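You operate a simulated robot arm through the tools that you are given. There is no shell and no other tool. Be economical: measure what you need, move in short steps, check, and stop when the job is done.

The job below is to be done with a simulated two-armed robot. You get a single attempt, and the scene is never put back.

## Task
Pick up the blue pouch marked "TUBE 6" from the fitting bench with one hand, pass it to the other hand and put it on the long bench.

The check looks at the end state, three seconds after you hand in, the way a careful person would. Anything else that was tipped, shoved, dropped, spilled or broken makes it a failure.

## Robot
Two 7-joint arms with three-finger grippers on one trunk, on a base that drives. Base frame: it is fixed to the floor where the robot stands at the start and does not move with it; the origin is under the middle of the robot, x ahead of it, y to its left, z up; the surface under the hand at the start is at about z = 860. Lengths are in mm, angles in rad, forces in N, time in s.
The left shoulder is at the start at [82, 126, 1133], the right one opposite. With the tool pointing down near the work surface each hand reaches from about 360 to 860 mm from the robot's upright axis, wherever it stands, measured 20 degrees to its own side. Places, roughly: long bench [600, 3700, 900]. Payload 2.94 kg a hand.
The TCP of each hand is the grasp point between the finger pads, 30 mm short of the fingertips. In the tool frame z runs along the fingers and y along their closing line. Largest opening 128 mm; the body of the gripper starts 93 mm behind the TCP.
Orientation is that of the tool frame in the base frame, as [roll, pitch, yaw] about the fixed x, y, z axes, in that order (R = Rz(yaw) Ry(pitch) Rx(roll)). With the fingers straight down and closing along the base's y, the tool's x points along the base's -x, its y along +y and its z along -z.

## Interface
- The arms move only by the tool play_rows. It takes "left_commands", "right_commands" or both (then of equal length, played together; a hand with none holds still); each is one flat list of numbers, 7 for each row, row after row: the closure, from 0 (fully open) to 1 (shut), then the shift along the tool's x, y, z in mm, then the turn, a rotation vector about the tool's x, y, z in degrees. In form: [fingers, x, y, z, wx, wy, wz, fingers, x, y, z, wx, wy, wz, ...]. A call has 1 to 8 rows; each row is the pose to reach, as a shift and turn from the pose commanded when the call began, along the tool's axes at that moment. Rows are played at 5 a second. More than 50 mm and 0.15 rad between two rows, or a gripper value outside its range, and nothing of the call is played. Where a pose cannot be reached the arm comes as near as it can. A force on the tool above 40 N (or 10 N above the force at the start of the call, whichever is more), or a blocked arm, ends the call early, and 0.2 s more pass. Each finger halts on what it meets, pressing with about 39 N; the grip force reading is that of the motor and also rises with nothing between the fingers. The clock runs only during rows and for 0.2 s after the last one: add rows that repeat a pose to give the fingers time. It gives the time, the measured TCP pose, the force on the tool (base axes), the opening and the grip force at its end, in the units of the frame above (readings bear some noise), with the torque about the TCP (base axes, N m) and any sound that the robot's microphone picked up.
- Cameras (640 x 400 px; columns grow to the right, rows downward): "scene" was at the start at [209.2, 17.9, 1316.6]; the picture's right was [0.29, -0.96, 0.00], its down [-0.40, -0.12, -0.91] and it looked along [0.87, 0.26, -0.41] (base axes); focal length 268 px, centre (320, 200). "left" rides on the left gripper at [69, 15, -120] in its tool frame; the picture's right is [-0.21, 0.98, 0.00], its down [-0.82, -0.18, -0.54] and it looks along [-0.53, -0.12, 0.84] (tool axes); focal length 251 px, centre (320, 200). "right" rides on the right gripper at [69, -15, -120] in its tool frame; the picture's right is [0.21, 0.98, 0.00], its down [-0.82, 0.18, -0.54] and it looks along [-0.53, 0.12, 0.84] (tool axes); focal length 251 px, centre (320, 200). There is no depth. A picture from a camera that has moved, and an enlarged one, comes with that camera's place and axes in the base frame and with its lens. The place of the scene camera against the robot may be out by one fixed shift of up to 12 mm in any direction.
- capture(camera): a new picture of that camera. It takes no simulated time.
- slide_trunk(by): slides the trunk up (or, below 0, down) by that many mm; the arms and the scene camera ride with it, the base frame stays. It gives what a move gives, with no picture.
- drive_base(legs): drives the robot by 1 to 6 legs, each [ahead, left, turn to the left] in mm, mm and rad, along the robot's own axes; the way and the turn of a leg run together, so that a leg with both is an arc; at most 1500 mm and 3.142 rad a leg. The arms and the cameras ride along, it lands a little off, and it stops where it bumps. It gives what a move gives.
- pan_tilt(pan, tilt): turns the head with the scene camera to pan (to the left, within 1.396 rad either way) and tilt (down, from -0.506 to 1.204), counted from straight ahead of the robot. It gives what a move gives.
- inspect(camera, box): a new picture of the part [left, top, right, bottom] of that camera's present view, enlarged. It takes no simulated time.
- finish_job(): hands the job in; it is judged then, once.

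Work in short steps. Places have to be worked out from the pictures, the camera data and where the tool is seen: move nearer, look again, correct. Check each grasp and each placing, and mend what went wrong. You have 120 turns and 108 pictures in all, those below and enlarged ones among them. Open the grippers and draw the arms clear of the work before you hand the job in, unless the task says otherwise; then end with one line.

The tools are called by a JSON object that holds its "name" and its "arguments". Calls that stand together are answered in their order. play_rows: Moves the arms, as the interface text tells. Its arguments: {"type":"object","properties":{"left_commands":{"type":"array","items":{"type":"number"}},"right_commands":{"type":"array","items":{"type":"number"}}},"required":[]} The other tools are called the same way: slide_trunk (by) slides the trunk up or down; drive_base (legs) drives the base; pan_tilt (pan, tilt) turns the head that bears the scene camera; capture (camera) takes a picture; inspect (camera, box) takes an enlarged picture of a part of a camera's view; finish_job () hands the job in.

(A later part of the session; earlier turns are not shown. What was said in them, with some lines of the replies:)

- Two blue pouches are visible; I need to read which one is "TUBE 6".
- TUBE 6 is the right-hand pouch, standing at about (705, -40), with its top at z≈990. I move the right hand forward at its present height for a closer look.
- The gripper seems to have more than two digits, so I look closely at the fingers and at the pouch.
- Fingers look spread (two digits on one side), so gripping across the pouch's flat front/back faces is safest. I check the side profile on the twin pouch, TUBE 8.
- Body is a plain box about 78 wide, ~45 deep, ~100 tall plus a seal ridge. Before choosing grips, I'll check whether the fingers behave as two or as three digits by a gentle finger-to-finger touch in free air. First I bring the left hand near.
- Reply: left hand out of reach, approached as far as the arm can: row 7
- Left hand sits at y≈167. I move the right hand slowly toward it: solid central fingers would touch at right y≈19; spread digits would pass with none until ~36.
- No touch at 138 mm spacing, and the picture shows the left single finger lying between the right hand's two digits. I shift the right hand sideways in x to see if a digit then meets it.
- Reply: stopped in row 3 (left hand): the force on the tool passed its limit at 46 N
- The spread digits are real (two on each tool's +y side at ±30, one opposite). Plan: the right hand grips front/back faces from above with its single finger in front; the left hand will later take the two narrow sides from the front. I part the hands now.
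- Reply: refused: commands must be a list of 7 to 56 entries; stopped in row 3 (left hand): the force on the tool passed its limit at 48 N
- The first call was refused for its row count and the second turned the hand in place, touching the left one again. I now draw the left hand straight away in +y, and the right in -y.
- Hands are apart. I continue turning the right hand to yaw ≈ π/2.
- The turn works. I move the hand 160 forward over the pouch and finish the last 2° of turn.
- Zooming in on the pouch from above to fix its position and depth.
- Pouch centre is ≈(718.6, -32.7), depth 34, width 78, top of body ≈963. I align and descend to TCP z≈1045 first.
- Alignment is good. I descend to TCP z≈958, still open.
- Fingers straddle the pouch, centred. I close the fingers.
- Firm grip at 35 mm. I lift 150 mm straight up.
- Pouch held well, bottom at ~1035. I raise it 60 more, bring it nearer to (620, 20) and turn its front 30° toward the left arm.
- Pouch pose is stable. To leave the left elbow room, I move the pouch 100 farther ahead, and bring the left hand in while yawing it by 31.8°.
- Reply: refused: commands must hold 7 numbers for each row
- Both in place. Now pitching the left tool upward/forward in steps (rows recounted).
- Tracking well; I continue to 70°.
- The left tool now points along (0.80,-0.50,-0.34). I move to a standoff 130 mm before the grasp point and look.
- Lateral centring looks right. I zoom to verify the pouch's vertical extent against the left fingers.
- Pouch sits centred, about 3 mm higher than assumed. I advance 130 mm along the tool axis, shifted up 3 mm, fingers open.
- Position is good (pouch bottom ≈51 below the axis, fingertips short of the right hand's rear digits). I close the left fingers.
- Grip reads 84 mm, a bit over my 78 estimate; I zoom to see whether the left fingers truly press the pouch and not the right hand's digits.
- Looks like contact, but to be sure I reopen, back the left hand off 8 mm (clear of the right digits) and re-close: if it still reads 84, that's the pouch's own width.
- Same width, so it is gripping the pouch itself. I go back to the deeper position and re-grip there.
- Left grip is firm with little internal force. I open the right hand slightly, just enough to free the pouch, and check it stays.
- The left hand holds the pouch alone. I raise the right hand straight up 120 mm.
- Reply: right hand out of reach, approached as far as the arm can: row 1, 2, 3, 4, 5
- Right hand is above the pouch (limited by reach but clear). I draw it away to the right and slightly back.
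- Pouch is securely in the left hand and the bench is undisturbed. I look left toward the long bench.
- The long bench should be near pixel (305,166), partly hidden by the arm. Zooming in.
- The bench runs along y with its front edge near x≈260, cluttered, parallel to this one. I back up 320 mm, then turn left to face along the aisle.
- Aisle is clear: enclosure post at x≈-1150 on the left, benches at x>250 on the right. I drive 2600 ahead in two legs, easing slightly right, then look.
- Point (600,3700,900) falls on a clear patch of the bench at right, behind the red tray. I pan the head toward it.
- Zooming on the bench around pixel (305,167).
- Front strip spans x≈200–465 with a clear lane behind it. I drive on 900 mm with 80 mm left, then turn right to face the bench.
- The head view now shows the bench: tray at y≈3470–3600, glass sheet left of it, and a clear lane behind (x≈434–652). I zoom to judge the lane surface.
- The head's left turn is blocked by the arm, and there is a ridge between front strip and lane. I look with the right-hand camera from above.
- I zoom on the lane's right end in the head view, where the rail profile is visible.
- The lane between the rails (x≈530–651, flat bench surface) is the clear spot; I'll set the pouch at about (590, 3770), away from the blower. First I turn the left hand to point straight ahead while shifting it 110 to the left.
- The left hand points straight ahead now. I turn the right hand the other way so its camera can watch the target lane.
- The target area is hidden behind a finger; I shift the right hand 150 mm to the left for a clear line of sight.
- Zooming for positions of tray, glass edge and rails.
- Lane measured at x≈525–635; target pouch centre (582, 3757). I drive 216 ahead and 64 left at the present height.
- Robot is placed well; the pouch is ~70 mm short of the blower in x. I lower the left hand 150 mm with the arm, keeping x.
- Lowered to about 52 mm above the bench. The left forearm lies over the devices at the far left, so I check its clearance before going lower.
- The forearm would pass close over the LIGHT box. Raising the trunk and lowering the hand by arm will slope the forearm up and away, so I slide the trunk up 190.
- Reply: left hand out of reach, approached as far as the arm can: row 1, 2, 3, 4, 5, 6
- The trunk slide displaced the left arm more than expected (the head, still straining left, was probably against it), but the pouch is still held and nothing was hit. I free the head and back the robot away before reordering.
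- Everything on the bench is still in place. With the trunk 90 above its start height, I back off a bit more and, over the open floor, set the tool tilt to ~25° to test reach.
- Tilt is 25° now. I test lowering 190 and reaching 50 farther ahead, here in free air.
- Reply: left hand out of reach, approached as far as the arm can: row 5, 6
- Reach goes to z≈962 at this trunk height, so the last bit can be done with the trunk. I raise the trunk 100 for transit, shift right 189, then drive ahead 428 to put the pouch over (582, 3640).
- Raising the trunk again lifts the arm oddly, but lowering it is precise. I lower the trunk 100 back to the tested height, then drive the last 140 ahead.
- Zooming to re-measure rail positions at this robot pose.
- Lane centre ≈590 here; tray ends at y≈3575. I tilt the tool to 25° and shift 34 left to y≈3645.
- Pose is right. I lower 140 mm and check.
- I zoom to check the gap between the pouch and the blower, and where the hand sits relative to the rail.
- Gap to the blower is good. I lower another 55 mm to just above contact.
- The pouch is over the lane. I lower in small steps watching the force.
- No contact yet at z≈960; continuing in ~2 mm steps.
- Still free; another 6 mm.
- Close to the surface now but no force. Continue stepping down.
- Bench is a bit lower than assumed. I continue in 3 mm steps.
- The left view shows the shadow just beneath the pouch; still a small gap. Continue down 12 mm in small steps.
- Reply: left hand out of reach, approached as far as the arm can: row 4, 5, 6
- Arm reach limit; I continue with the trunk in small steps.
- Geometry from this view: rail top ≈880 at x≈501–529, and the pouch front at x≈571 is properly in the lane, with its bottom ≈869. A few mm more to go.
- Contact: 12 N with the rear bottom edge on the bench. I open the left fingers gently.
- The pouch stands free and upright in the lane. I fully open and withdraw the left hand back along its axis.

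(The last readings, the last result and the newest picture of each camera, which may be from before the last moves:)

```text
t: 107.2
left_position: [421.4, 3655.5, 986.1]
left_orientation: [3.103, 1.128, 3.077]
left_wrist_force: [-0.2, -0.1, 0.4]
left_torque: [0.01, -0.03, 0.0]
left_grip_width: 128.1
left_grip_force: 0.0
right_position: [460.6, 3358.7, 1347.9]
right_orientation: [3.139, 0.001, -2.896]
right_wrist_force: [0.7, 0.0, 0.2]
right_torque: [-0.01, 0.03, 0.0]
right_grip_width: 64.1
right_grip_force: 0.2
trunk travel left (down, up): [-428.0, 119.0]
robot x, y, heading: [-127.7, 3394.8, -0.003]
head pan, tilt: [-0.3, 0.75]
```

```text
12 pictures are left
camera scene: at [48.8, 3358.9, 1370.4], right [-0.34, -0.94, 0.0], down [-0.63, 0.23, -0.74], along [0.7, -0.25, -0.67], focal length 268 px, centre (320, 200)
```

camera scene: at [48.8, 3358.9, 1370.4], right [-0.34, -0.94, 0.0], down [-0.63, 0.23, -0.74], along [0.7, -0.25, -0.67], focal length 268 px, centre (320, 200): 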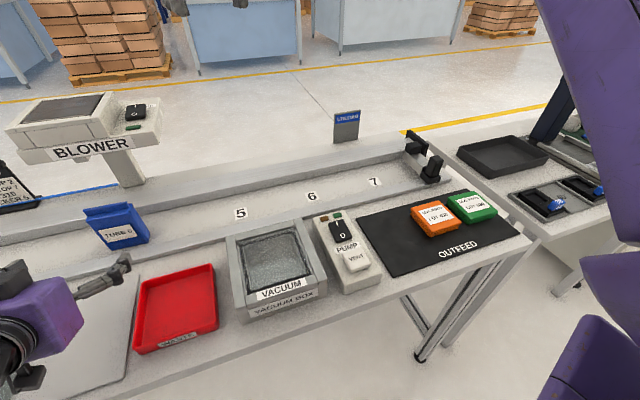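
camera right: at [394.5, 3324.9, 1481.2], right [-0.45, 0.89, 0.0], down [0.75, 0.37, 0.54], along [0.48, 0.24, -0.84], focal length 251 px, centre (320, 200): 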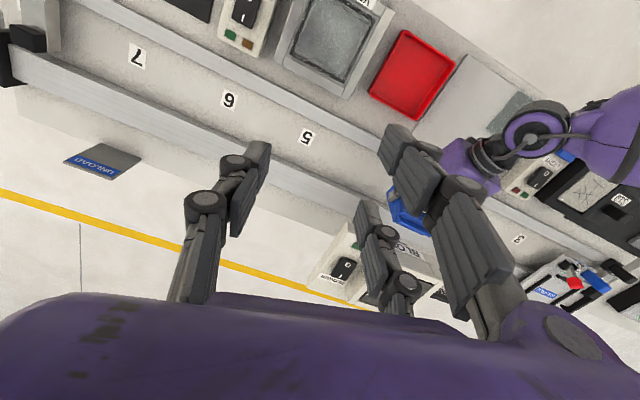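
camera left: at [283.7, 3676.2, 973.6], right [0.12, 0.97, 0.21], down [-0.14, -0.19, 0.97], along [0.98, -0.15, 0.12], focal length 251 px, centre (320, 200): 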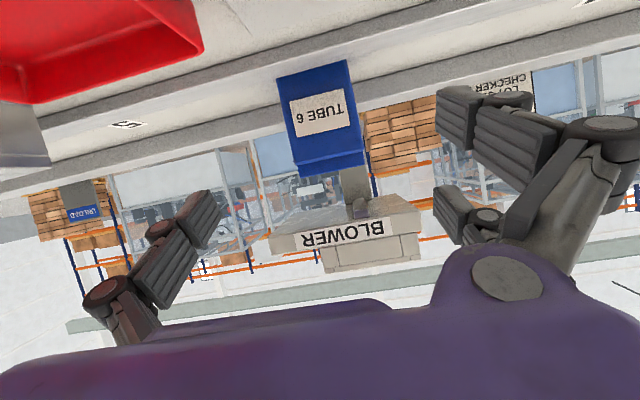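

The pouch stands upright in the lane and neighbours are untouched. I raise the left hand, open the right, and back the robot away.

{"name": "play_rows", "arguments": {"left_commands": [0, -36, 0, -17, 0, 0, 0, 0, -72, 0, -34, 0, 0, 0, 0, -108, 0, -51, 0, 0, 0, 0, -108, 0, -51, 0, 0, 0], "right_commands": [0.3, 0, 0, 0, 0, 0, 0, 0, 0, 0, 0, 0, 0, 0, 0, 0, 0, 0, 0, 0, 0, 0, 0, 0, 0, 0, 0, 0]}}

{"name": "drive_base", "arguments": {"legs": [[-300, 0, 0]]}}

{"name": "capture", "arguments": {"camera": "scene"}}

```text
t: 108.2
left_position: [422.5, 3653.8, 1105.2]
left_orientation: [3.103, 1.126, 3.076]
left_wrist_force: [-0.5, 0.7, -0.7]
left_torque: [0.03, 0.0, -0.04]
left_grip_width: 127.7
left_grip_force: 0.1
right_position: [459.3, 3356.2, 1347.1]
right_orientation: [3.139, 0.0, -2.895]
right_wrist_force: [0.0, 0.2, 0.9]
right_torque: [0.01, 0.0, 0.02]
right_grip_width: 127.9
right_grip_force: 0.1
trunk travel left (down, up): [-428.0, 119.0]
robot x, y, heading: [-128.1, 3395.4, -0.002]
head pan, tilt: [-0.3, 0.75]
```

```text
t: 110.2
left_position: [131.6, 3656.4, 1104.8]
left_orientation: [3.104, 1.129, 3.079]
left_wrist_force: [-0.5, -0.5, 0.3]
left_torque: [0.0, 0.04, 0.02]
left_grip_width: 127.9
left_grip_force: 0.1
right_position: [170.0, 3359.3, 1348.3]
right_orientation: [3.138, 0.001, -2.895]
right_wrist_force: [-0.6, 0.3, -0.6]
right_torque: [0.02, 0.01, 0.01]
right_grip_width: 127.8
right_grip_force: 0.1
trunk travel left (down, up): [-428.0, 119.0]
robot x, y, heading: [-418.6, 3399.5, -0.001]
head pan, tilt: [-0.3, 0.75]
```

```text
11 pictures are left
camera scene: at [-242.0, 3359.7, 1370.3], right [-0.34, -0.94, 0.0], down [-0.63, 0.23, -0.74], along [0.7, -0.25, -0.67], focal length 268 px, centre (320, 200)
```

scene: 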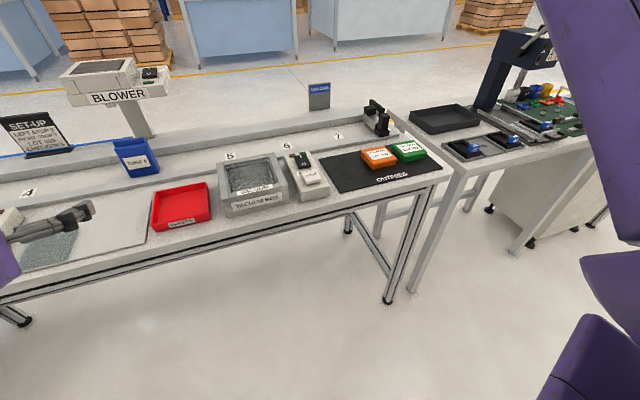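

The pouch marked TUBE 6 stands upright on the long bench, both hands are open and clear, and nothing else has moved. I hand in.

{"name": "finish_job", "arguments": {}}

```text
The job is handed in.
```

I picked up TUBE 6 with the right hand and passed it to the left. It now stands upright on the long bench, in the clear lane between the two rails. Both hands are open and clear, and the pictures show nothing else disturbed.
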